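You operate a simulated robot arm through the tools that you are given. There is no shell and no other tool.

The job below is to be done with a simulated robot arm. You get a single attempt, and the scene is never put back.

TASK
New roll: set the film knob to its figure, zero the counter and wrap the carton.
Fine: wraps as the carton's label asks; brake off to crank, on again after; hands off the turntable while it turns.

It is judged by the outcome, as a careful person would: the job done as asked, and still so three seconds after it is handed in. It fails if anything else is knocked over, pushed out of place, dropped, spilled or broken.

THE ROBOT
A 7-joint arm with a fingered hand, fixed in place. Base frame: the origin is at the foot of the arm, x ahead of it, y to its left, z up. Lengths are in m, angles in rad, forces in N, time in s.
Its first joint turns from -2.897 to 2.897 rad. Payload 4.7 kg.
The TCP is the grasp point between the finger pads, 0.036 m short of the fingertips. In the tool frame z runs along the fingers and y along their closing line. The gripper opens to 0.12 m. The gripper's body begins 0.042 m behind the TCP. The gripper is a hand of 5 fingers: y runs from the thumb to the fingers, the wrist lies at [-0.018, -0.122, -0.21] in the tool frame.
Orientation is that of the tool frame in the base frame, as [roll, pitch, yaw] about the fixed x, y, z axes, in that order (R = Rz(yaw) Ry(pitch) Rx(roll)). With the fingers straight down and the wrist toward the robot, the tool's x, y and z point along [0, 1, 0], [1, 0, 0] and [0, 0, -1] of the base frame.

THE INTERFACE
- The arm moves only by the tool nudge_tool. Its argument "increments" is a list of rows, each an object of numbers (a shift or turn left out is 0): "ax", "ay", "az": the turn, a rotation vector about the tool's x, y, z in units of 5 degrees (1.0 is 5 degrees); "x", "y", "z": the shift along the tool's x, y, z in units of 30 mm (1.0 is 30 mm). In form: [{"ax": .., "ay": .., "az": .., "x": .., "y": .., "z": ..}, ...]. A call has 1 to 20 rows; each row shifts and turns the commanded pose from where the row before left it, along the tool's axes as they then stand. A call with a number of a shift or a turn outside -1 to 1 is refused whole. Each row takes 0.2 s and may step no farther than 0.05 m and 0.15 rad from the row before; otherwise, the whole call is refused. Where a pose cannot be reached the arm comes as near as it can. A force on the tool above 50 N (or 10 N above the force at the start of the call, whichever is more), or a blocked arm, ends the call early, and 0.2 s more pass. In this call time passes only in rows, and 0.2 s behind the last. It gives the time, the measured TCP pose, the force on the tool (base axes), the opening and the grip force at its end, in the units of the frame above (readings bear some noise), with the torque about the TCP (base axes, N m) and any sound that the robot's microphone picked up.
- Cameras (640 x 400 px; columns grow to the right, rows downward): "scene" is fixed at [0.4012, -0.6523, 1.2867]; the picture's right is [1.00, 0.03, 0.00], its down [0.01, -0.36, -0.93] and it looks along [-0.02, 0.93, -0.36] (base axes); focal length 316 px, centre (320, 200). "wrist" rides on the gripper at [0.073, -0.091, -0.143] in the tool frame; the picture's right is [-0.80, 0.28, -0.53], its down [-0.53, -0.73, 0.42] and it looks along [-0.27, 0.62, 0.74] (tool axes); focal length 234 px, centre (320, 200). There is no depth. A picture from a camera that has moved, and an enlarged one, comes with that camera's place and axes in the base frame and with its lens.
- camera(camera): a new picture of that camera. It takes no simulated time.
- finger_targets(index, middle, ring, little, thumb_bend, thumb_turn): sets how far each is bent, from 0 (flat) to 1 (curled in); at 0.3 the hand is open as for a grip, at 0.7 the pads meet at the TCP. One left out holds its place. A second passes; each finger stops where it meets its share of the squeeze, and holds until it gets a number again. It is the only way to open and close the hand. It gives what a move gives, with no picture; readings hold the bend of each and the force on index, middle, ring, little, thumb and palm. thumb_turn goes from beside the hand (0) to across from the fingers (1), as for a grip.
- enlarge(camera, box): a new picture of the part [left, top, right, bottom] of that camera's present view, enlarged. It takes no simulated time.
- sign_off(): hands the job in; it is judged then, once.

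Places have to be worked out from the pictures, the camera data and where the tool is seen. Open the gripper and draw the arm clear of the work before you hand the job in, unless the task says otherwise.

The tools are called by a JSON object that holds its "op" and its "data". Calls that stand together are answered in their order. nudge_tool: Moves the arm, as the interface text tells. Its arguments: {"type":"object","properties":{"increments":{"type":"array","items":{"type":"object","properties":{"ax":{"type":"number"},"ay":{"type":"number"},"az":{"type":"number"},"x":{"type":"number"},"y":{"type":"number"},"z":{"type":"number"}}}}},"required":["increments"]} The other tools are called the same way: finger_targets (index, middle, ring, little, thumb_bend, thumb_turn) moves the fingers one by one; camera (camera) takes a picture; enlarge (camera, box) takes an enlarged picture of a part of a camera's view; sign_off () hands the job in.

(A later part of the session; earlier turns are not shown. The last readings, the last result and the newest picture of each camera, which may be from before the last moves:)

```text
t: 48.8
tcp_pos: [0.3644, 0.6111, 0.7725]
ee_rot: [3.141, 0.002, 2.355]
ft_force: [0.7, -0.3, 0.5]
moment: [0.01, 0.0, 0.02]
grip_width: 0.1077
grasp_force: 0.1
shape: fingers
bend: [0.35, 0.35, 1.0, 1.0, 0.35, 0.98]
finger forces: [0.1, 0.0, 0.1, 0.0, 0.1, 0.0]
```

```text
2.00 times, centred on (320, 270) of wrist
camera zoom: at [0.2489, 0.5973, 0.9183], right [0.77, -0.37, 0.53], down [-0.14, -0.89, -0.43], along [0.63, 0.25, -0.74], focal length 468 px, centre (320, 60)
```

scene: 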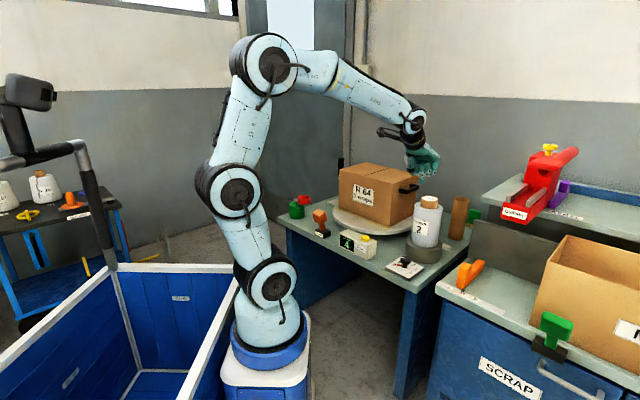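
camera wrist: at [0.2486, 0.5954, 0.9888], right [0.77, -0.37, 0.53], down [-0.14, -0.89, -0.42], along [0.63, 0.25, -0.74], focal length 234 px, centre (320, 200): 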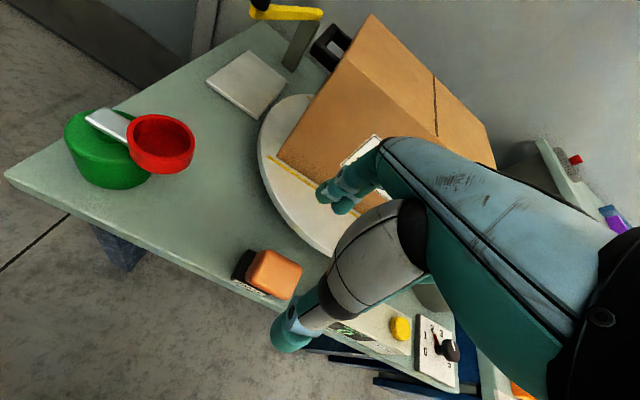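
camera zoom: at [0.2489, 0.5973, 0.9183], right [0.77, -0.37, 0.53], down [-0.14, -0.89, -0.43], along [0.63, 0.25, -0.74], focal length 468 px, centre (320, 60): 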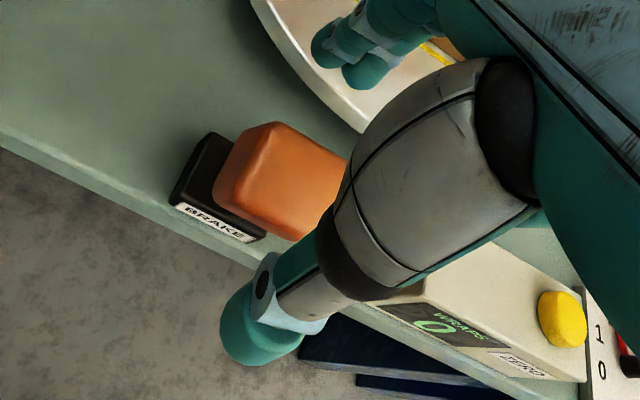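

The thumb is in front and the fingers behind, as planned. I'll lower the last 3.5 cm so the tips are level with the block.

{"op": "nudge_tool", "data": {"increments": [{"z": 0.6}, {"z": 0.6}]}}

{"op": "enlarge", "data": {"camera": "scene", "box": [295, 170, 355, 250]}}

{"op": "enlarge", "data": {"camera": "wrist", "box": [220, 150, 420, 350]}}

```text
t: 49.4
tcp_pos: [0.3649, 0.6105, 0.7362]
ee_rot: [3.141, -0.001, 2.356]
ft_force: [0.0, -0.3, 0.6]
moment: [0.03, 0.01, 0.01]
grip_width: 0.1079
grasp_force: 0.1
shape: fingers
bend: [0.35, 0.35, 1.0, 1.0, 0.35, 0.98]
finger forces: [0.0, 0.0, 0.0, 0.1, 0.1, 0.1]
```

```text
5.00 times, centred on (325, 210) of scene
camera zoom: at [0.4012, -0.6523, 1.2867], right [1.0, 0.03, 0.0], down [0.01, -0.36, -0.93], along [-0.02, 0.93, -0.36], focal length 1582 px, centre (295, 150)
```

zoom: 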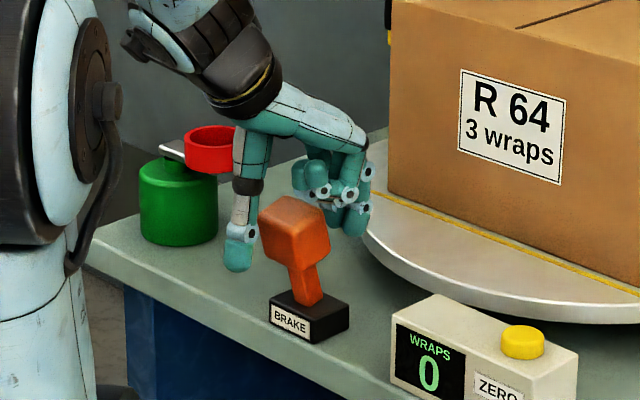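

```text
2.00 times, centred on (320, 250) of wrist
camera zoom: at [0.2494, 0.5974, 0.8816], right [0.77, -0.37, 0.53], down [-0.14, -0.89, -0.42], along [0.63, 0.25, -0.74], focal length 468 px, centre (320, 100)
```

zoom: 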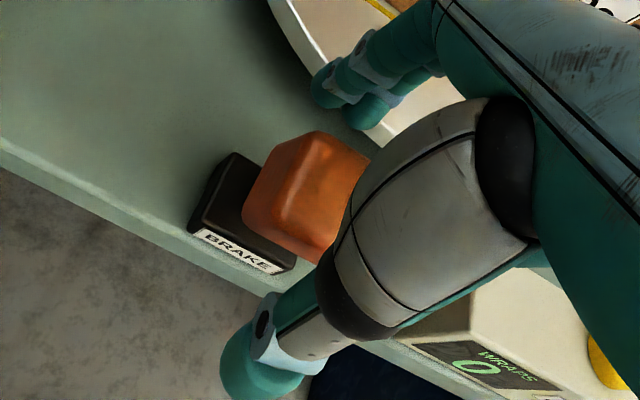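

The block sits between the thumb in front and the two fingertips behind. I'll push it away from the robot with the thumb, in small steps.

{"op": "nudge_tool", "data": {"increments": [{"y": 0.3}, {"y": 0.3}, {"y": 0.3}, {"y": 0.2}]}}

{"op": "enlarge", "data": {"camera": "scene", "box": [295, 170, 355, 250]}}

```text
t: 50.4
tcp_pos: [0.3895, 0.6344, 0.736]
ee_rot: [-3.141, 0.001, 2.356]
ft_force: [-2.7, -1.4, 3.7]
moment: [-0.11, 0.11, 0.0]
grip_width: 0.1115
grasp_force: 2.0
shape: fingers
bend: [0.35, 0.35, 1.0, 1.0, 0.33, 0.98]
finger forces: [0.1, 0.1, 0.0, 0.0, 3.9, 0.1]
```

```text
5.00 times, centred on (325, 210) of scene
camera zoom: at [0.4012, -0.6523, 1.2867], right [1.0, 0.03, 0.0], down [0.01, -0.36, -0.93], along [-0.02, 0.93, -0.36], focal length 1582 px, centre (295, 150)
```

zoom: 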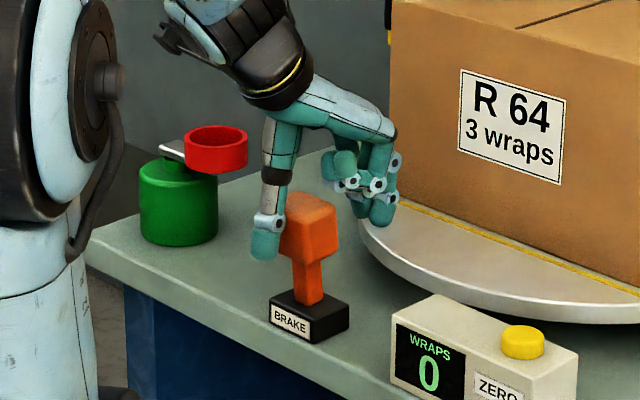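

The lever followed and is now about upright. I'll keep pushing gently until it goes fully over, watching the clearance to the carton.

{"op": "nudge_tool", "data": {"increments": [{"y": 0.2}, {"y": 0.2}, {"y": 0.2}]}}

{"op": "enlarge", "data": {"camera": "scene", "box": [295, 170, 355, 250]}}

{"op": "enlarge", "data": {"camera": "wrist", "box": [220, 150, 420, 350]}}

```text
t: 51.2
tcp_pos: [0.4018, 0.6467, 0.7352]
ee_rot: [3.141, -0.001, 2.356]
ft_force: [-0.8, -0.7, 2.3]
moment: [-0.05, 0.07, -0.02]
grip_width: 0.11
grasp_force: 0.7
shape: fingers
bend: [0.35, 0.35, 1.0, 1.0, 0.34, 0.98]
finger forces: [0.0, 0.1, 0.0, 0.1, 2.2, 0.0]
```

```text
5.00 times, centred on (325, 210) of scene
camera zoom: at [0.4012, -0.6523, 1.2867], right [1.0, 0.03, 0.0], down [0.01, -0.36, -0.93], along [-0.02, 0.93, -0.36], focal length 1582 px, centre (295, 150)
```

zoom: 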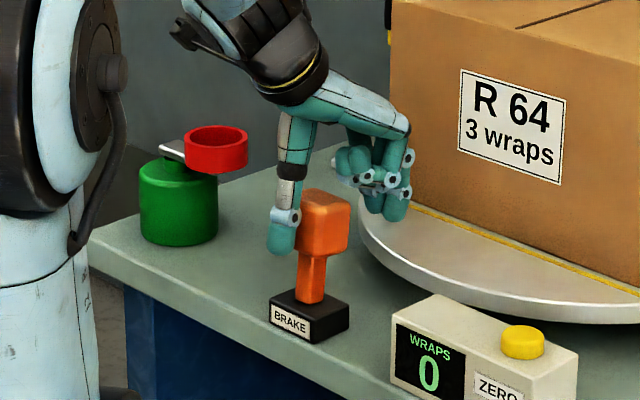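

```text
2.00 times, centred on (320, 250) of wrist
camera zoom: at [0.2862, 0.6337, 0.8807], right [0.77, -0.37, 0.53], down [-0.14, -0.89, -0.42], along [0.63, 0.25, -0.74], focal length 468 px, centre (320, 100)
```

zoom: 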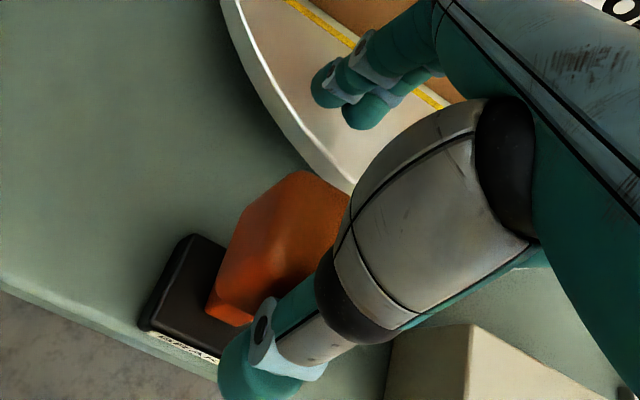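

The lever is past upright. To avoid bringing the knuckles nearer to the carton, I'll finish the push by bending the thumb instead of moving the hand.

{"op": "finger_targets", "data": {"thumb_bend": 0.55}}

{"op": "enlarge", "data": {"camera": "scene", "box": [295, 170, 355, 250]}}

{"op": "enlarge", "data": {"camera": "wrist", "box": [220, 150, 420, 350]}}

```text
t: 52.2
tcp_pos: [0.4018, 0.6467, 0.7371]
ee_rot: [3.142, -0.001, 2.355]
ft_force: [-5.2, -5.0, 3.7]
moment: [-0.26, 0.27, -0.05]
grip_width: 0.0904
grasp_force: 3.5
shape: fingers
bend: [0.35, 0.35, 1.0, 1.0, 0.49, 1.0]
finger forces: [0.1, 0.1, 0.0, 0.1, 8.2, 0.0]
```

```text
5.00 times, centred on (325, 210) of scene
camera zoom: at [0.4012, -0.6523, 1.2867], right [1.0, 0.03, 0.0], down [0.01, -0.36, -0.93], along [-0.02, 0.93, -0.36], focal length 1582 px, centre (295, 150)
```

zoom: 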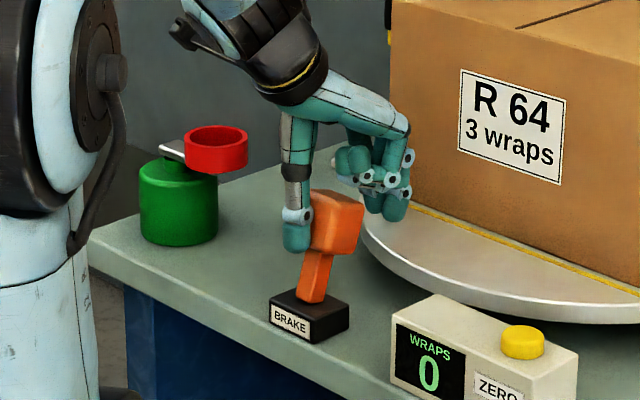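

```text
2.00 times, centred on (320, 250) of wrist
camera zoom: at [0.286, 0.6335, 0.8808], right [0.77, -0.37, 0.53], down [-0.14, -0.89, -0.42], along [0.63, 0.25, -0.74], focal length 468 px, centre (320, 100)
```

zoom: 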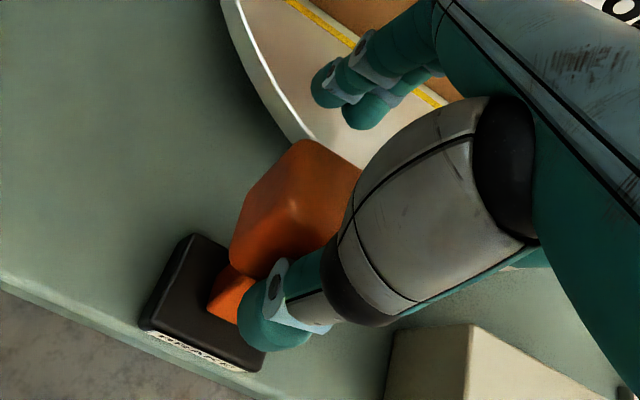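

The lever now leans clearly away and the thumb met firm resistance, so it should be at its stop. I'll open the thumb and check that the lever stays there.

{"op": "finger_targets", "data": {"thumb_bend": 0.3}}

{"op": "enlarge", "data": {"camera": "scene", "box": [295, 170, 355, 250]}}

```text
t: 53.2
tcp_pos: [0.4009, 0.6469, 0.7367]
ee_rot: [3.141, 0.0, 2.357]
ft_force: [-0.5, 0.4, 0.7]
moment: [0.01, -0.02, -0.01]
grip_width: 0.1151
grasp_force: 0.0
shape: fingers
bend: [0.35, 0.35, 1.0, 1.0, 0.3, 0.98]
finger forces: [0.1, 0.1, 0.0, 0.0, 0.0, 0.1]
```

```text
5.00 times, centred on (325, 210) of scene
camera zoom: at [0.4012, -0.6523, 1.2867], right [1.0, 0.03, 0.0], down [0.01, -0.36, -0.93], along [-0.02, 0.93, -0.36], focal length 1582 px, centre (295, 150)
```

zoom: 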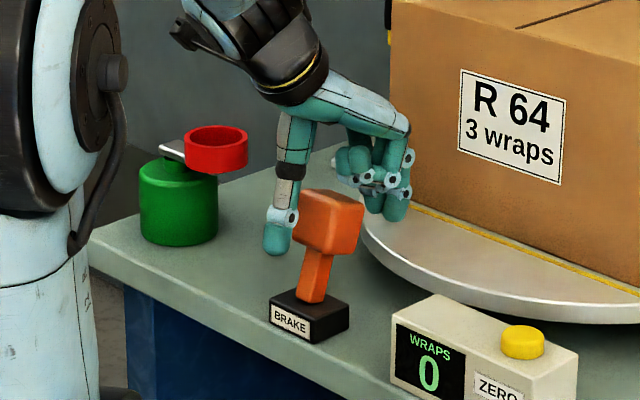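

The lever stays over in its other position. I'll lift straight out, move back and left toward the crank, and curl up into the pointing index again.

{"op": "nudge_tool", "data": {"increments": [{"z": -0.7}, {"z": -0.8}, {"z": -0.9}, {"z": -0.9}, {"z": -0.9}, {"y": -0.8}, {"y": -0.8}]}}

{"op": "finger_targets", "data": {"index": 0.32, "middle": 1.0, "ring": 1.0, "little": 1.0, "thumb_bend": 0.9, "thumb_turn": 1.0}}

{"op": "camera", "data": {"camera": "wrist"}}

{"op": "camera", "data": {"camera": "scene"}}

```text
t: 54.8
tcp_pos: [0.3659, 0.6129, 0.8614]
ee_rot: [3.14, 0.0, 2.354]
ft_force: [-0.1, 0.0, -0.3]
moment: [0.01, 0.02, 0.04]
grip_width: 0.1151
grasp_force: 0.1
shape: fingers
bend: [0.35, 0.35, 1.0, 1.0, 0.3, 0.98]
finger forces: [0.0, 0.0, 0.1, 0.0, 0.0, 0.0]
```

```text
t: 55.8
tcp_pos: [0.3652, 0.6135, 0.8605]
ee_rot: [3.141, -0.001, 2.357]
ft_force: [0.8, -0.3, 0.1]
moment: [0.01, -0.04, 0.01]
grip_width: 0.028
grasp_force: 0.0
shape: fingers
bend: [0.32, 1.0, 1.0, 1.0, 0.9, 1.0]
finger forces: [0.0, 0.0, 0.0, 0.0, 0.1, 0.0]
```

```text
taken
camera wrist: at [0.2511, 0.6003, 1.006], right [0.77, -0.37, 0.53], down [-0.14, -0.89, -0.42], along [0.63, 0.25, -0.74], focal length 234 px, centre (320, 200)
```

wrist: 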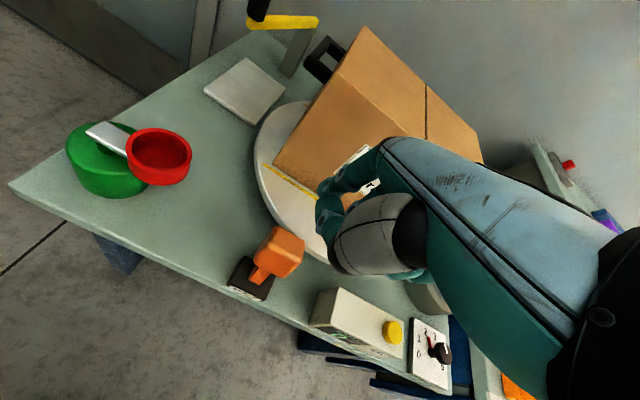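

```text
taken
```

scene: 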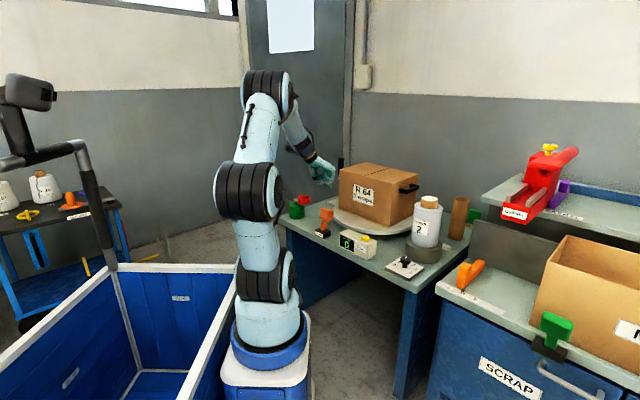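

The brake lever clearly leans the other way now. I'll measure the crank precisely from this angle.

{"op": "enlarge", "data": {"camera": "wrist", "box": [50, 100, 210, 220]}}

{"op": "enlarge", "data": {"camera": "scene", "box": [282, 188, 322, 224]}}

```text
3.33 times, centred on (130, 160) of wrist
camera zoom: at [0.2511, 0.6003, 1.006], right [0.77, -0.37, 0.53], down [-0.14, -0.89, -0.42], along [0.63, 0.25, -0.74], focal length 781 px, centre (953, 333)
```

zoom: 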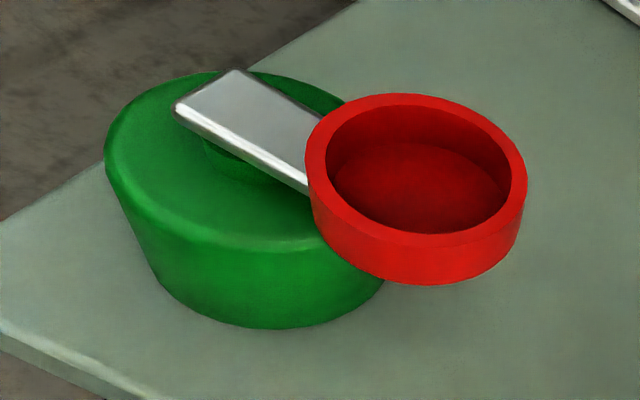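

```text
11.11 times, centred on (302, 206) of scene
camera zoom: at [0.4012, -0.6523, 1.2867], right [1.0, 0.03, 0.0], down [0.01, -0.36, -0.93], along [-0.02, 0.93, -0.36], focal length 3515 px, centre (520, 133)
```

zoom: 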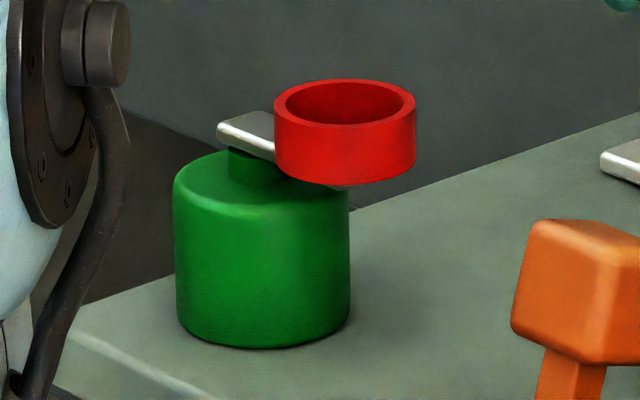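

Cup rim centre is about (0.285, 0.782, 0.738), hub axis about (0.238, 0.820), and crank radius about 0.060. I'll move the index tip above the cup.

{"op": "nudge_tool", "data": {"increments": [{"x": 0.94, "y": -0.025}, {"x": 0.94, "y": -0.025}, {"x": 0.94, "y": -0.025}, {"x": 0.94, "y": -0.025}, {"x": 0.94, "y": -0.025}, {"x": 0.94, "y": -0.025}, {"z": 0.8}, {"z": 0.8}]}}

{"op": "enlarge", "data": {"camera": "wrist", "box": [220, 110, 420, 310]}}

{"op": "enlarge", "data": {"camera": "scene", "box": [270, 160, 340, 230]}}

```text
t: 57.6
tcp_pos: [0.2434, 0.7303, 0.8139]
ee_rot: [-3.141, -0.001, 2.356]
ft_force: [-0.2, 0.8, 0.7]
moment: [0.0, 0.02, 0.04]
grip_width: 0.0281
grasp_force: 0.2
shape: fingers
bend: [0.32, 1.0, 1.0, 1.0, 0.9, 1.0]
finger forces: [0.1, 0.0, 0.1, 0.0, 0.0, 0.0]
```

```text
2.00 times, centred on (320, 210) of wrist
camera zoom: at [0.1282, 0.7185, 0.959], right [0.77, -0.37, 0.53], down [-0.14, -0.89, -0.42], along [0.63, 0.25, -0.74], focal length 468 px, centre (320, 180)
```

zoom: 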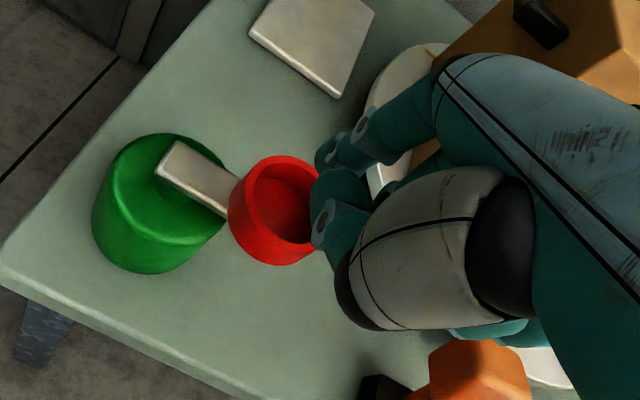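

```text
5.71 times, centred on (305, 195) of scene
camera zoom: at [0.4012, -0.6523, 1.2867], right [1.0, 0.03, 0.0], down [0.01, -0.36, -0.93], along [-0.02, 0.93, -0.36], focal length 1808 px, centre (406, 229)
```

zoom: 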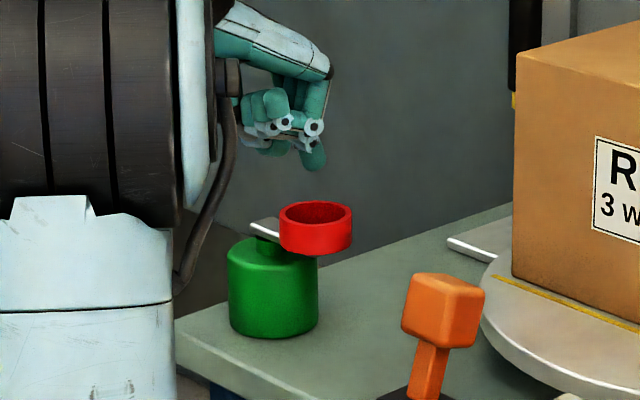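

The tip lines up in the scene view but looks slightly off in the wrist view. I'll zoom in to see the fingertip exactly.

{"op": "enlarge", "data": {"camera": "wrist", "box": [265, 150, 365, 250]}}

{"op": "enlarge", "data": {"camera": "scene", "box": [285, 170, 325, 206]}}

```text
4.00 times, centred on (315, 200) of wrist
camera zoom: at [0.1282, 0.7185, 0.959], right [0.77, -0.37, 0.53], down [-0.14, -0.89, -0.42], along [0.63, 0.25, -0.74], focal length 937 px, centre (340, 200)
```

zoom: 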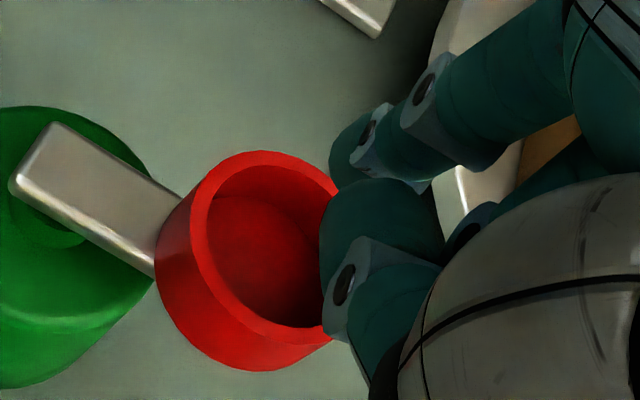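

```text
11.11 times, centred on (305, 188) of scene
camera zoom: at [0.4012, -0.6523, 1.2867], right [1.0, 0.03, 0.0], down [0.01, -0.36, -0.93], along [-0.02, 0.93, -0.36], focal length 3515 px, centre (487, 333)
```

zoom: 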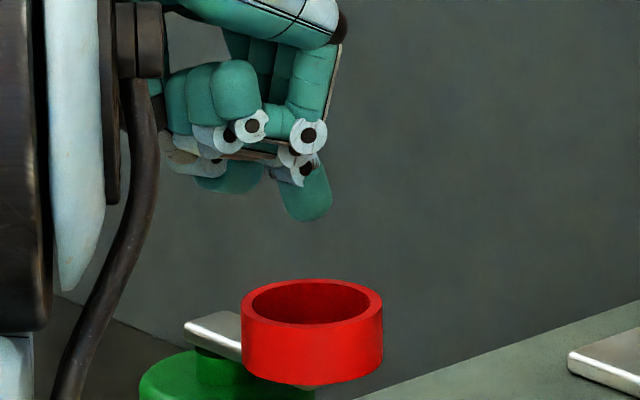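

The tip and cup centre agree to within about 2 mm in both views. I'll lower the index into the cup, gently at the end.

{"op": "nudge_tool", "data": {"increments": [{"z": 0.6}, {"z": 0.6}, {"z": 0.3}]}}

{"op": "enlarge", "data": {"camera": "wrist", "box": [265, 150, 365, 250]}}

{"op": "enlarge", "data": {"camera": "scene", "box": [285, 170, 325, 206]}}

```text
t: 58.4
tcp_pos: [0.2441, 0.7295, 0.7692]
ee_rot: [-3.14, 0.0, 2.358]
ft_force: [-0.6, -0.3, 0.1]
moment: [-0.05, -0.01, -0.02]
grip_width: 0.0281
grasp_force: 0.0
shape: fingers
bend: [0.32, 1.0, 1.0, 1.0, 0.9, 1.0]
finger forces: [0.1, 0.0, 0.0, 0.0, 0.0, 0.0]
```

```text
4.00 times, centred on (315, 200) of wrist
camera zoom: at [0.1288, 0.7171, 0.9139], right [0.77, -0.37, 0.52], down [-0.14, -0.89, -0.42], along [0.63, 0.25, -0.74], focal length 937 px, centre (340, 200)
```

zoom: 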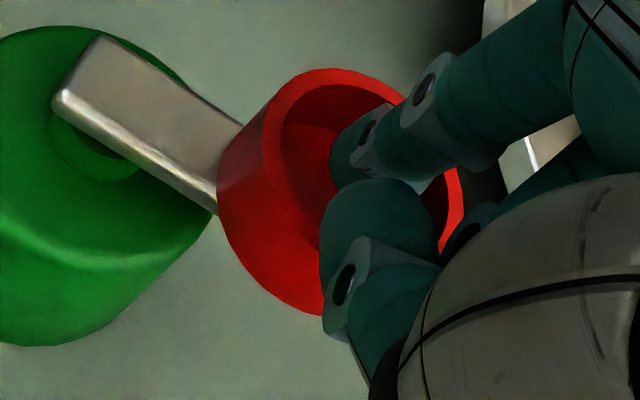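

```text
11.11 times, centred on (305, 188) of scene
camera zoom: at [0.4012, -0.6523, 1.2867], right [1.0, 0.03, 0.0], down [0.01, -0.36, -0.93], along [-0.02, 0.93, -0.36], focal length 3515 px, centre (487, 333)
```

zoom: 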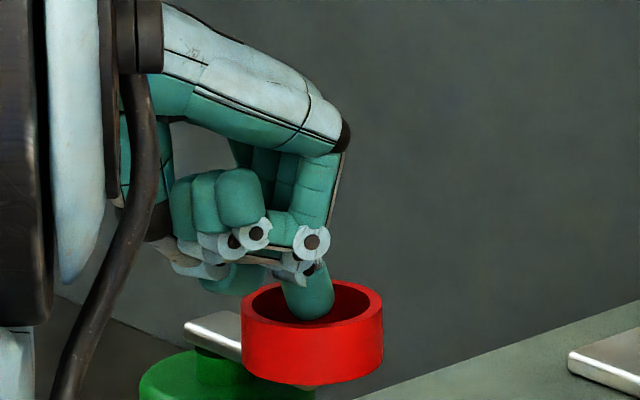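

The fingertip is just entering the cup. I'll lower about 1.2 cm more so it has a good hold inside.

{"op": "nudge_tool", "data": {"increments": [{"z": 0.2}, {"z": 0.2}]}}

{"op": "enlarge", "data": {"camera": "scene", "box": [285, 170, 325, 206]}}

```text
t: 59.0
tcp_pos: [0.2432, 0.7296, 0.7561]
ee_rot: [-3.14, 0.001, 2.356]
ft_force: [0.3, -0.4, 0.8]
moment: [0.0, -0.04, -0.01]
grip_width: 0.0282
grasp_force: 0.1
shape: fingers
bend: [0.32, 1.0, 1.0, 1.0, 0.9, 1.0]
finger forces: [0.0, 0.0, 0.1, 0.1, 0.1, 0.1]
```

```text
11.11 times, centred on (305, 188) of scene
camera zoom: at [0.4012, -0.6523, 1.2867], right [1.0, 0.03, 0.0], down [0.01, -0.36, -0.93], along [-0.02, 0.93, -0.36], focal length 3515 px, centre (487, 333)
```

zoom: 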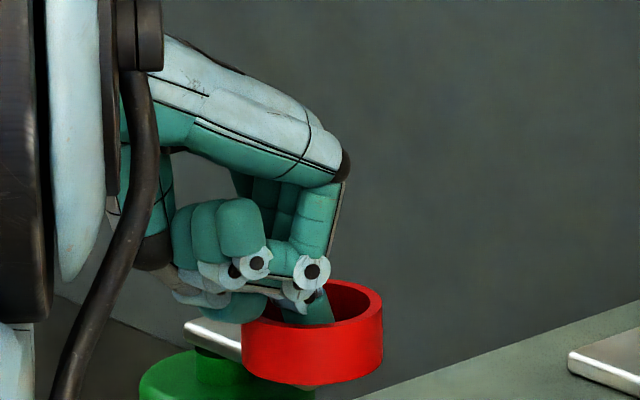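

The fingertip is inside the cup with no contact force. I'll try the first quarter turn of the crank, anticlockwise from above, and watch the force, the turntable and the counter.

{"op": "nudge_tool", "data": {"increments": [{"x": 0.117, "y": 0.512}, {"x": 0.246, "y": 0.465}, {"x": 0.358, "y": 0.385}, {"x": 0.445, "y": 0.279}]}}

{"op": "camera", "data": {"camera": "scene"}}

{"op": "enlarge", "data": {"camera": "scene", "box": [275, 150, 445, 270]}}

{"op": "camera", "data": {"camera": "wrist"}}

```text
t: 60.0
tcp_pos: [0.2529, 0.791, 0.7566]
ee_rot: [3.14, -0.005, 2.359]
ft_force: [0.1, 0.3, 0.1]
moment: [-0.02, 0.02, 0.0]
grip_width: 0.028
grasp_force: 0.1
shape: fingers
bend: [0.32, 1.0, 1.0, 1.0, 0.9, 1.0]
finger forces: [0.1, 0.0, 0.0, 0.1, 0.0, 0.1]
```

```text
taken
```

scene: 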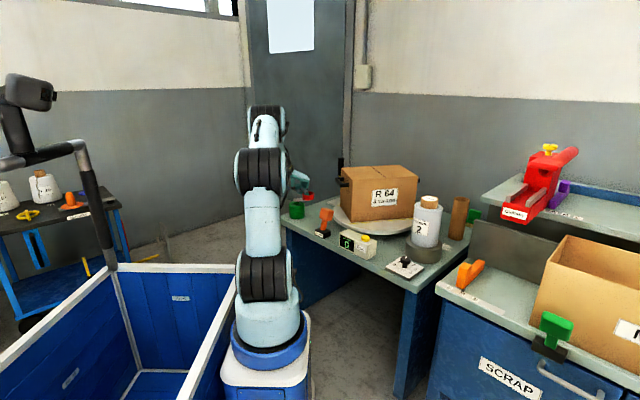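

```text
3.33 times, centred on (360, 210) of scene
camera zoom: at [0.4012, -0.6523, 1.2867], right [1.0, 0.03, 0.0], down [0.01, -0.36, -0.93], along [-0.02, 0.93, -0.36], focal length 1054 px, centre (187, 167)
```

zoom: 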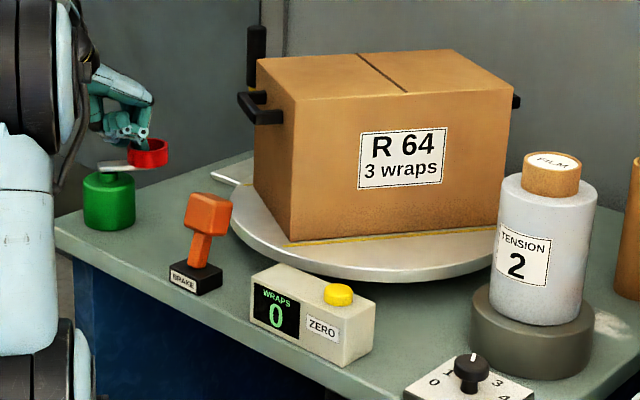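

```text
taken
camera wrist: at [0.1374, 0.7777, 0.9029], right [0.77, -0.37, 0.52], down [-0.14, -0.89, -0.43], along [0.63, 0.25, -0.74], focal length 234 px, centre (320, 200)
```

wrist: 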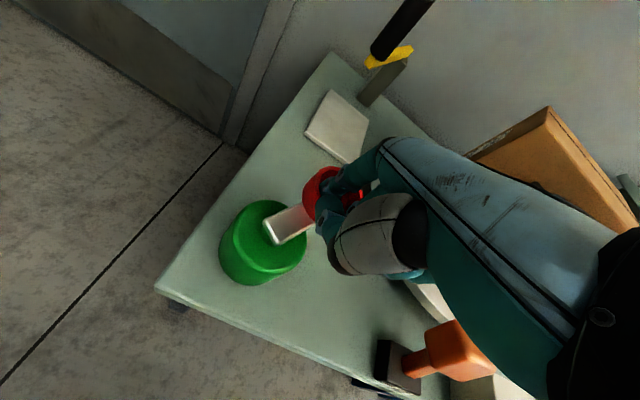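

The turntable follows the red crank at about 1:1: the carton has turned about 55° and the counter still shows 0. Forces are negligible, so I'll continue around the circle and check halfway.

{"op": "nudge_tool", "data": {"increments": [{"x": 0.502, "y": 0.155}, {"x": 0.525, "y": 0.019}, {"x": 0.512, "y": -0.117}, {"x": 0.465, "y": -0.246}, {"x": 0.385, "y": -0.358}, {"x": 0.279, "y": -0.445}, {"x": 0.155, "y": -0.502}, {"x": 0.019, "y": -0.525}]}}

{"op": "enlarge", "data": {"camera": "scene", "box": [275, 150, 445, 270]}}

{"op": "camera", "data": {"camera": "wrist"}}

```text
t: 61.8
tcp_pos: [0.151, 0.806, 0.7576]
ee_rot: [3.142, -0.001, 2.356]
ft_force: [0.8, -0.2, 1.0]
moment: [0.06, -0.01, -0.02]
grip_width: 0.0287
grasp_force: 0.2
shape: fingers
bend: [0.31, 1.0, 1.0, 1.0, 0.9, 1.0]
finger forces: [0.5, 0.0, 0.0, 0.0, 0.1, 0.1]
```

```text
3.33 times, centred on (360, 210) of scene
camera zoom: at [0.4012, -0.6523, 1.2867], right [1.0, 0.03, 0.0], down [0.01, -0.36, -0.93], along [-0.02, 0.93, -0.36], focal length 1054 px, centre (187, 167)
```

zoom: 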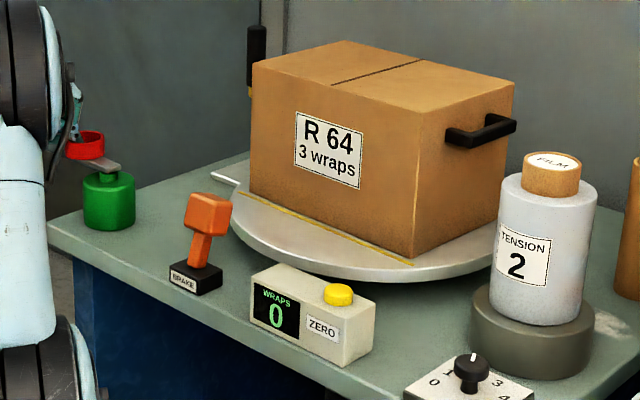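

```text
taken
camera wrist: at [0.0356, 0.7936, 0.9022], right [0.77, -0.37, 0.53], down [-0.14, -0.89, -0.42], along [0.63, 0.25, -0.74], focal length 234 px, centre (320, 200)
```

wrist: 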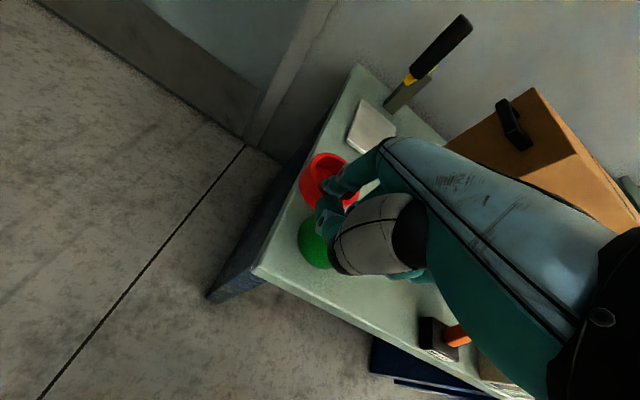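

Half a turn done, with the carton's other labelled side facing front now. Forces are low, so I'll continue the second half of this turn.

{"op": "nudge_tool", "data": {"increments": [{"x": -0.117, "y": -0.512}, {"x": -0.246, "y": -0.465}, {"x": -0.358, "y": -0.385}, {"x": -0.445, "y": -0.279}, {"x": -0.502, "y": -0.155}, {"x": -0.525, "y": -0.019}, {"x": -0.512, "y": 0.117}, {"x": -0.465, "y": 0.246}, {"x": -0.385, "y": 0.358}, {"x": -0.279, "y": 0.445}, {"x": -0.155, "y": 0.502}, {"x": -0.019, "y": 0.525}]}}

{"op": "enlarge", "data": {"camera": "scene", "box": [275, 150, 445, 270]}}

{"op": "camera", "data": {"camera": "wrist"}}

```text
t: 64.4
tcp_pos: [0.2448, 0.7302, 0.757]
ee_rot: [-3.141, 0.001, 2.354]
ft_force: [-0.3, 0.8, 0.0]
moment: [0.01, 0.01, 0.0]
grip_width: 0.0279
grasp_force: 0.1
shape: fingers
bend: [0.32, 1.0, 1.0, 1.0, 0.9, 1.0]
finger forces: [0.0, 0.0, 0.1, 0.0, 0.1, 0.1]
```

```text
3.33 times, centred on (360, 210) of scene
camera zoom: at [0.4012, -0.6523, 1.2867], right [1.0, 0.03, 0.0], down [0.01, -0.36, -0.93], along [-0.02, 0.93, -0.36], focal length 1054 px, centre (187, 167)
```

zoom: 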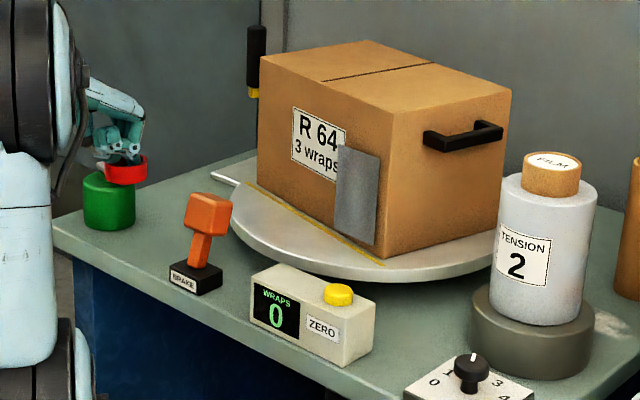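

```text
taken
camera wrist: at [0.1294, 0.7175, 0.9015], right [0.76, -0.37, 0.53], down [-0.14, -0.89, -0.42], along [0.63, 0.25, -0.74], focal length 234 px, centre (320, 200)
```

wrist: 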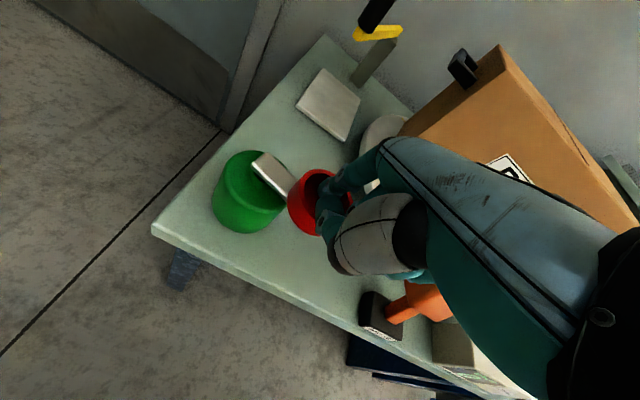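

The first turn is nearly complete: the cup lags the finger by about 12° of slack, and film has begun to appear on the carton. I'll continue through the second turn.

{"op": "nudge_tool", "data": {"increments": [{"x": 0.117, "y": 0.512}, {"x": 0.246, "y": 0.465}, {"x": 0.358, "y": 0.385}, {"x": 0.445, "y": 0.279}, {"x": 0.502, "y": 0.155}, {"x": 0.525, "y": 0.019}, {"x": 0.512, "y": -0.117}, {"x": 0.465, "y": -0.246}, {"x": 0.385, "y": -0.358}, {"x": 0.279, "y": -0.445}, {"x": 0.155, "y": -0.502}, {"x": 0.019, "y": -0.525}]}}

{"op": "enlarge", "data": {"camera": "scene", "box": [275, 150, 445, 270]}}

```text
t: 67.0
tcp_pos: [0.1475, 0.8086, 0.7561]
ee_rot: [-3.141, -0.001, 2.359]
ft_force: [0.7, -1.3, 0.2]
moment: [0.02, 0.01, -0.02]
grip_width: 0.0288
grasp_force: 0.2
shape: fingers
bend: [0.31, 1.0, 1.0, 1.0, 0.9, 1.0]
finger forces: [0.3, 0.0, 0.1, 0.0, 0.1, 0.1]
```

```text
3.33 times, centred on (360, 210) of scene
camera zoom: at [0.4012, -0.6523, 1.2867], right [1.0, 0.03, 0.0], down [0.01, -0.36, -0.93], along [-0.02, 0.93, -0.36], focal length 1054 px, centre (187, 167)
```

zoom: 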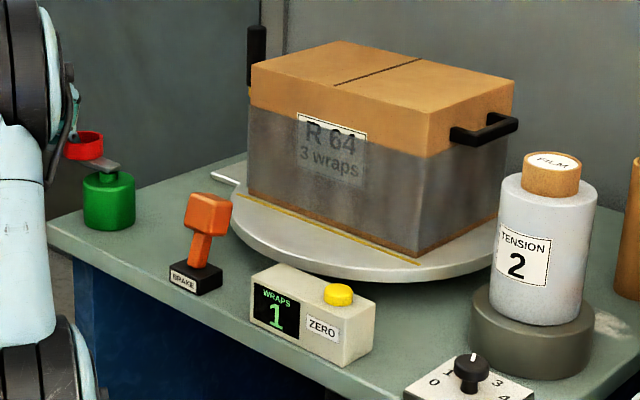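

The counter shows 1 and the film is going on. I'll continue with the second half of turn two.

{"op": "nudge_tool", "data": {"increments": [{"x": -0.117, "y": -0.512}, {"x": -0.246, "y": -0.465}, {"x": -0.358, "y": -0.385}, {"x": -0.445, "y": -0.279}, {"x": -0.502, "y": -0.155}, {"x": -0.525, "y": -0.019}, {"x": -0.512, "y": 0.117}, {"x": -0.465, "y": 0.246}, {"x": -0.385, "y": 0.358}, {"x": -0.279, "y": 0.445}, {"x": -0.155, "y": 0.502}, {"x": -0.019, "y": 0.525}]}}

{"op": "enlarge", "data": {"camera": "scene", "box": [275, 150, 445, 270]}}

```text
t: 69.6
tcp_pos: [0.2435, 0.7294, 0.756]
ee_rot: [-3.141, 0.002, 2.355]
ft_force: [-0.7, -0.2, 0.1]
moment: [0.01, -0.02, 0.05]
grip_width: 0.0282
grasp_force: 0.0
shape: fingers
bend: [0.32, 1.0, 1.0, 1.0, 0.9, 1.0]
finger forces: [0.2, 0.0, 0.0, 0.0, 0.0, 0.1]
```

```text
3.33 times, centred on (360, 210) of scene
camera zoom: at [0.4012, -0.6523, 1.2867], right [1.0, 0.03, 0.0], down [0.01, -0.36, -0.93], along [-0.02, 0.93, -0.36], focal length 1054 px, centre (187, 167)
```

zoom: 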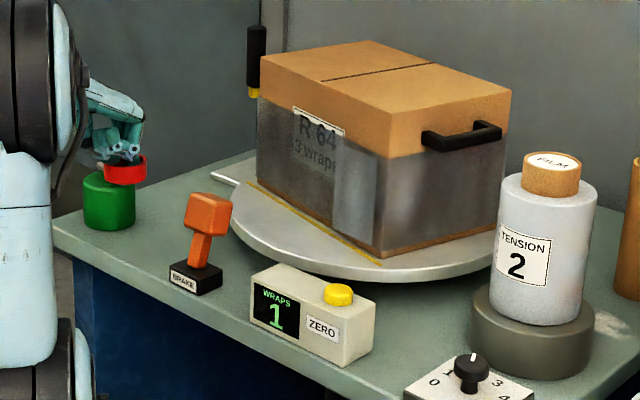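

Nearly two turns, and the counter will tick over to 2 shortly. I'll go on with the first half of turn three.

{"op": "nudge_tool", "data": {"increments": [{"x": 0.117, "y": 0.512}, {"x": 0.246, "y": 0.465}, {"x": 0.358, "y": 0.385}, {"x": 0.445, "y": 0.279}, {"x": 0.502, "y": 0.155}, {"x": 0.525, "y": 0.019}, {"x": 0.512, "y": -0.117}, {"x": 0.465, "y": -0.246}, {"x": 0.385, "y": -0.358}, {"x": 0.279, "y": -0.445}, {"x": 0.155, "y": -0.502}, {"x": 0.019, "y": -0.525}]}}

{"op": "enlarge", "data": {"camera": "scene", "box": [275, 150, 445, 270]}}

```text
t: 72.2
tcp_pos: [0.1486, 0.8079, 0.7568]
ee_rot: [3.141, -0.003, 2.357]
ft_force: [0.5, -0.2, -0.4]
moment: [0.0, 0.02, -0.01]
grip_width: 0.0286
grasp_force: 0.2
shape: fingers
bend: [0.31, 1.0, 1.0, 1.0, 0.9, 1.0]
finger forces: [0.1, 0.0, 0.0, 0.0, 0.1, 0.0]
```

```text
3.33 times, centred on (360, 210) of scene
camera zoom: at [0.4012, -0.6523, 1.2867], right [1.0, 0.03, 0.0], down [0.01, -0.36, -0.93], along [-0.02, 0.93, -0.36], focal length 1054 px, centre (187, 167)
```

zoom: 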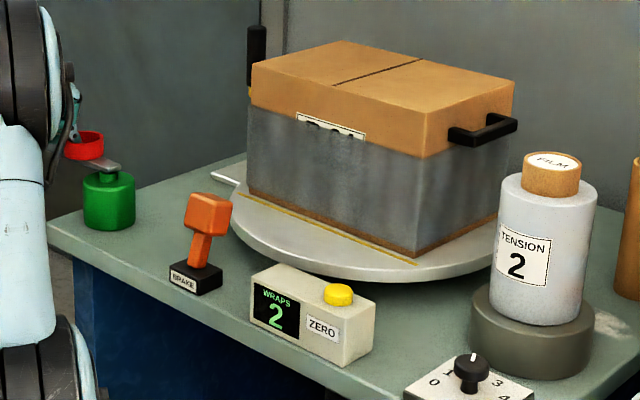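

The counter shows 2. Now the last half-turn, after which I'll finish in small steps until it reads 3.

{"op": "nudge_tool", "data": {"increments": [{"x": -0.117, "y": -0.512}, {"x": -0.246, "y": -0.465}, {"x": -0.358, "y": -0.385}, {"x": -0.445, "y": -0.279}, {"x": -0.502, "y": -0.155}, {"x": -0.525, "y": -0.019}, {"x": -0.512, "y": 0.117}, {"x": -0.465, "y": 0.246}, {"x": -0.385, "y": 0.358}, {"x": -0.279, "y": 0.445}, {"x": -0.155, "y": 0.502}, {"x": -0.019, "y": 0.525}]}}

{"op": "enlarge", "data": {"camera": "scene", "box": [275, 150, 445, 270]}}

{"op": "camera", "data": {"camera": "wrist"}}

```text
t: 74.8
tcp_pos: [0.245, 0.7287, 0.7554]
ee_rot: [3.141, 0.001, 2.355]
ft_force: [0.6, -0.1, 0.3]
moment: [-0.03, -0.01, -0.01]
grip_width: 0.0281
grasp_force: 0.0
shape: fingers
bend: [0.32, 1.0, 1.0, 1.0, 0.9, 1.0]
finger forces: [0.0, 0.0, 0.1, 0.0, 0.2, 0.0]
```

```text
3.33 times, centred on (360, 210) of scene
camera zoom: at [0.4012, -0.6523, 1.2867], right [1.0, 0.03, 0.0], down [0.01, -0.36, -0.93], along [-0.02, 0.93, -0.36], focal length 1054 px, centre (187, 167)
```

zoom: 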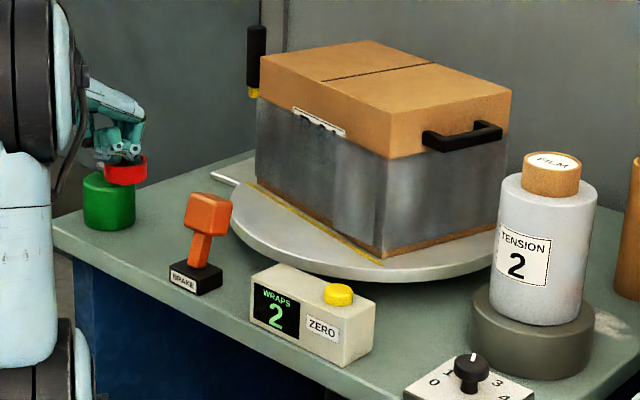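

```text
taken
camera wrist: at [0.1303, 0.7169, 0.9003], right [0.76, -0.37, 0.53], down [-0.14, -0.89, -0.42], along [0.63, 0.25, -0.74], focal length 234 px, centre (320, 200)
```

wrist: 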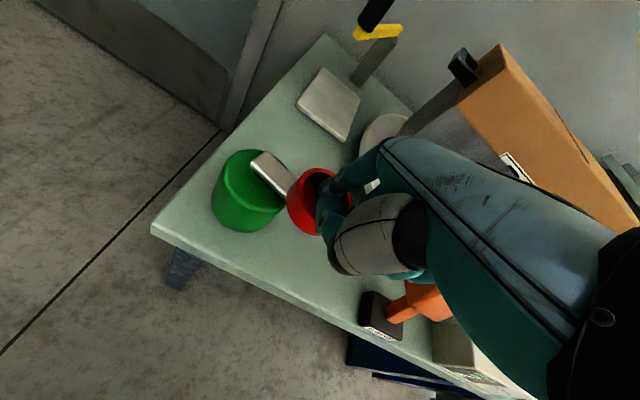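

The counter still reads 2, about 12° short. I'll advance in small steps now.

{"op": "nudge_tool", "data": {"increments": [{"x": 0.05, "y": 0.258}, {"x": 0.068, "y": 0.254}]}}

{"op": "enlarge", "data": {"camera": "scene", "box": [275, 150, 445, 270]}}

```text
t: 75.4
tcp_pos: [0.2522, 0.7432, 0.7565]
ee_rot: [-3.14, 0.0, 2.357]
ft_force: [-1.2, -2.0, 1.1]
moment: [-0.05, 0.06, 0.0]
grip_width: 0.0254
grasp_force: 1.4
shape: fingers
bend: [0.35, 1.0, 1.0, 1.0, 0.9, 1.0]
finger forces: [2.3, 0.1, 0.0, 0.0, 0.0, 0.0]
```

```text
3.33 times, centred on (360, 210) of scene
camera zoom: at [0.4012, -0.6523, 1.2867], right [1.0, 0.03, 0.0], down [0.01, -0.36, -0.93], along [-0.02, 0.93, -0.36], focal length 1054 px, centre (187, 167)
```

zoom: 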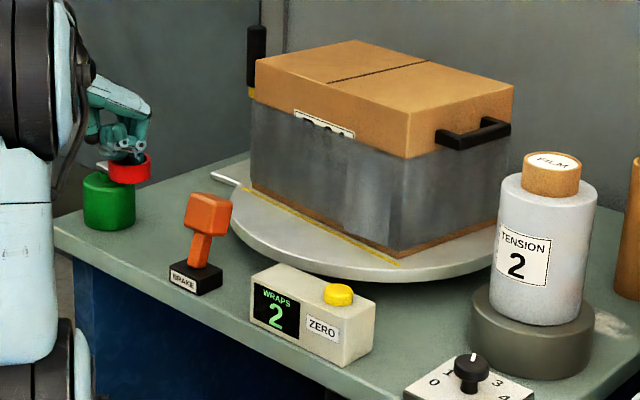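

The carton is about 8° short of three full turns by its edge direction. Another small advance.

{"op": "nudge_tool", "data": {"increments": [{"x": 0.1, "y": 0.24}, {"x": 0.06, "y": 0.11}]}}

{"op": "enlarge", "data": {"camera": "scene", "box": [275, 150, 445, 270]}}

```text
t: 76.0
tcp_pos: [0.2562, 0.7538, 0.7557]
ee_rot: [3.141, 0.0, 2.357]
ft_force: [-0.1, -0.2, 0.0]
moment: [-0.02, 0.02, 0.01]
grip_width: 0.0277
grasp_force: 0.3
shape: fingers
bend: [0.33, 1.0, 1.0, 1.0, 0.9, 1.0]
finger forces: [0.4, 0.0, 0.0, 0.0, 0.0, 0.0]
```

```text
3.33 times, centred on (360, 210) of scene
camera zoom: at [0.4012, -0.6523, 1.2867], right [1.0, 0.03, 0.0], down [0.01, -0.36, -0.93], along [-0.02, 0.93, -0.36], focal length 1054 px, centre (187, 167)
```

zoom: 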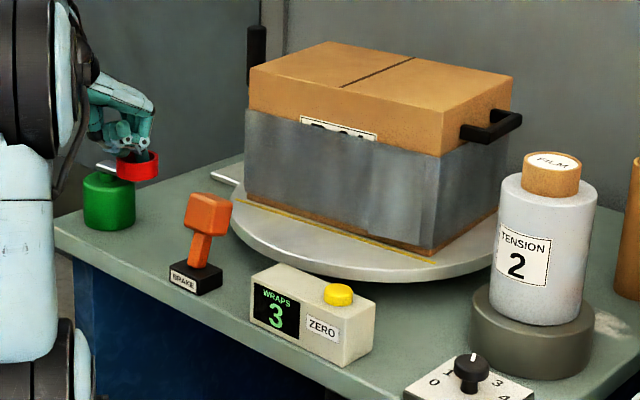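

The counter now reads 3 and the carton is about 8° past three full turns. I'll ease the finger back off the cup wall, lift straight out, and check that nothing keeps moving.

{"op": "nudge_tool", "data": {"increments": [{"x": -0.08, "y": -0.24}, {"z": -0.4}, {"z": -0.7}, {"z": -0.8}, {"z": -0.9}, {"z": -0.9}]}}

{"op": "enlarge", "data": {"camera": "scene", "box": [275, 150, 445, 270]}}

{"op": "camera", "data": {"camera": "wrist"}}

```text
t: 77.4
tcp_pos: [0.2524, 0.7471, 0.8677]
ee_rot: [3.141, -0.001, 2.357]
ft_force: [-0.1, 0.4, -0.6]
moment: [-0.01, 0.01, 0.04]
grip_width: 0.0283
grasp_force: 0.1
shape: fingers
bend: [0.32, 1.0, 1.0, 1.0, 0.9, 1.0]
finger forces: [0.0, 0.0, 0.0, 0.0, 0.0, 0.1]
```

```text
3.33 times, centred on (360, 210) of scene
camera zoom: at [0.4012, -0.6523, 1.2867], right [1.0, 0.03, 0.0], down [0.01, -0.36, -0.93], along [-0.02, 0.93, -0.36], focal length 1054 px, centre (187, 167)
```

zoom: 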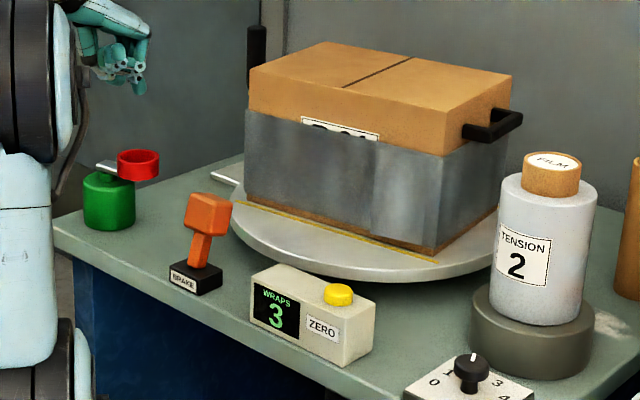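

```text
taken
camera wrist: at [0.1375, 0.7337, 1.0117], right [0.77, -0.37, 0.53], down [-0.14, -0.89, -0.42], along [0.63, 0.25, -0.74], focal length 234 px, centre (320, 200)
```

wrist: 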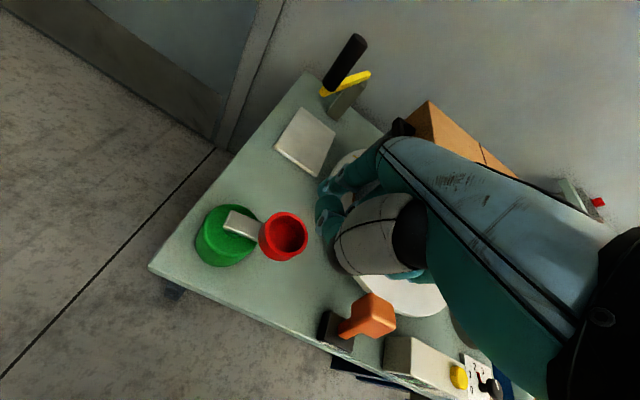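

The counter is steady at 3 and the turntable is at rest. Now the brake goes back on: I'll open the straddle grip, move above the lever, and take a look before lowering.

{"op": "finger_targets", "data": {"index": 0.3, "middle": 0.3, "ring": 1.0, "little": 1.0, "thumb_bend": 0.3, "thumb_turn": 1.0}}

{"op": "nudge_tool", "data": {"increments": [{"x": -0.97, "y": 0.1}, {"x": -0.97, "y": 0.1}, {"x": -0.97, "y": 0.1}, {"x": -0.97, "y": 0.1}, {"x": -0.97, "y": 0.1}, {"x": -0.97, "y": 0.1}]}}

{"op": "enlarge", "data": {"camera": "wrist", "box": [200, 200, 360, 330]}}

{"op": "enlarge", "data": {"camera": "scene", "box": [290, 140, 370, 250]}}

```text
t: 78.4
tcp_pos: [0.2523, 0.7465, 0.867]
ee_rot: [-3.142, 0.001, 2.356]
ft_force: [-1.2, 0.1, -1.1]
moment: [-0.01, 0.03, 0.01]
grip_width: 0.1218
grasp_force: 0.0
shape: fingers
bend: [0.3, 0.3, 1.0, 1.0, 0.3, 0.98]
finger forces: [0.1, 0.0, 0.1, 0.0, 0.1, 0.0]
```

```text
t: 79.8
tcp_pos: [0.389, 0.6364, 0.8688]
ee_rot: [-3.14, 0.001, 2.356]
ft_force: [-0.5, 0.3, 0.6]
moment: [-0.04, -0.01, -0.01]
grip_width: 0.1218
grasp_force: 0.0
shape: fingers
bend: [0.3, 0.3, 1.0, 1.0, 0.3, 0.98]
finger forces: [0.0, 0.1, 0.1, 0.1, 0.0, 0.0]
```

```text
3.08 times, centred on (280, 265) of wrist
camera zoom: at [0.2732, 0.6243, 1.0131], right [0.77, -0.37, 0.52], down [-0.14, -0.89, -0.42], along [0.63, 0.25, -0.74], focal length 720 px, centre (443, 0)
```

zoom: 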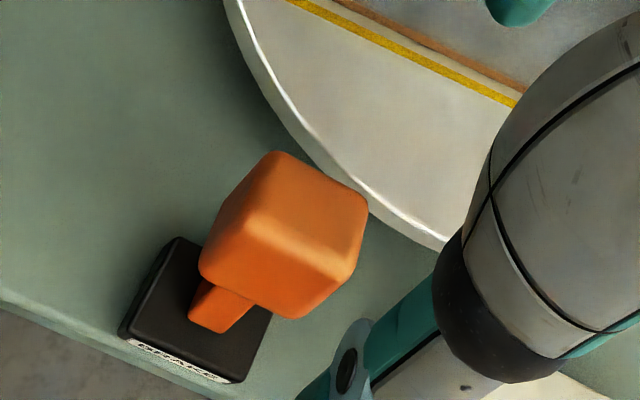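

```text
3.64 times, centred on (330, 195) of scene
camera zoom: at [0.4012, -0.6523, 1.2867], right [1.0, 0.03, 0.0], down [0.01, -0.36, -0.93], along [-0.02, 0.93, -0.36], focal length 1150 px, centre (284, 218)
```

zoom: 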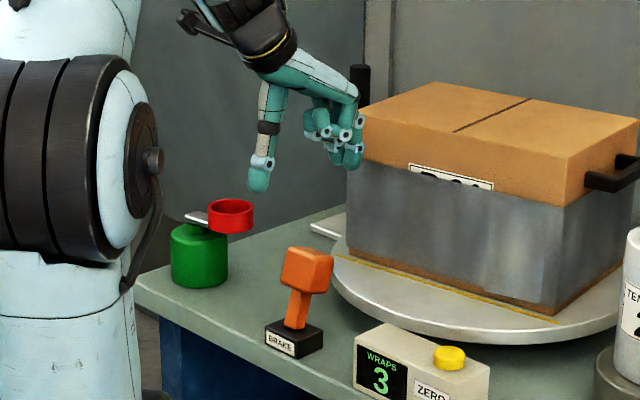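

The lever block is centred under the open hand with about 3 cm of clearance each side. I'll lower to straddle it.

{"op": "nudge_tool", "data": {"increments": [{"z": 0.9}, {"z": 0.9}, {"z": 0.9}, {"z": 0.9}, {"z": 0.7}]}}

{"op": "enlarge", "data": {"camera": "scene", "box": [295, 170, 355, 250]}}

{"op": "enlarge", "data": {"camera": "wrist", "box": [220, 150, 420, 350]}}

```text
t: 81.0
tcp_pos: [0.3886, 0.6372, 0.7375]
ee_rot: [-3.142, 0.0, 2.357]
ft_force: [0.0, 0.2, 0.7]
moment: [0.02, -0.04, -0.02]
grip_width: 0.1217
grasp_force: 0.0
shape: fingers
bend: [0.3, 0.3, 1.0, 1.0, 0.3, 0.98]
finger forces: [0.1, 0.1, 0.1, 0.1, 0.0, 0.1]
```

```text
5.00 times, centred on (325, 210) of scene
camera zoom: at [0.4012, -0.6523, 1.2867], right [1.0, 0.03, 0.0], down [0.01, -0.36, -0.93], along [-0.02, 0.93, -0.36], focal length 1582 px, centre (295, 150)
```

zoom: 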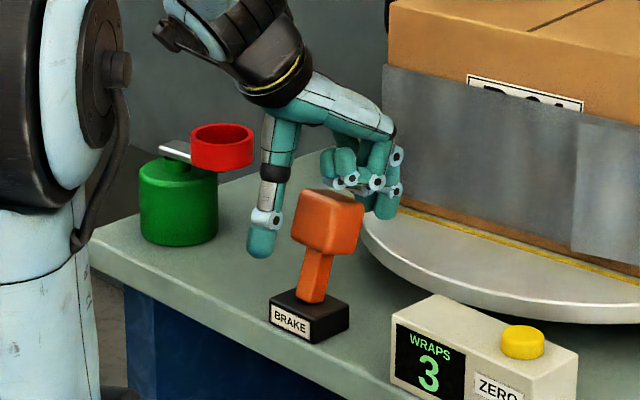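

```text
2.00 times, centred on (320, 250) of wrist
camera zoom: at [0.2731, 0.6235, 0.8826], right [0.77, -0.37, 0.53], down [-0.14, -0.89, -0.42], along [0.63, 0.25, -0.74], focal length 468 px, centre (320, 100)
```

zoom: 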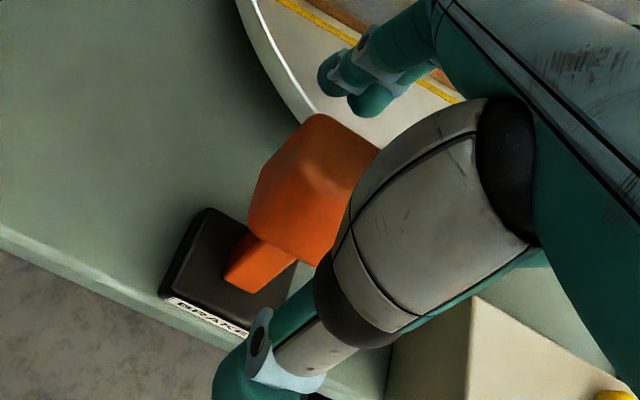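

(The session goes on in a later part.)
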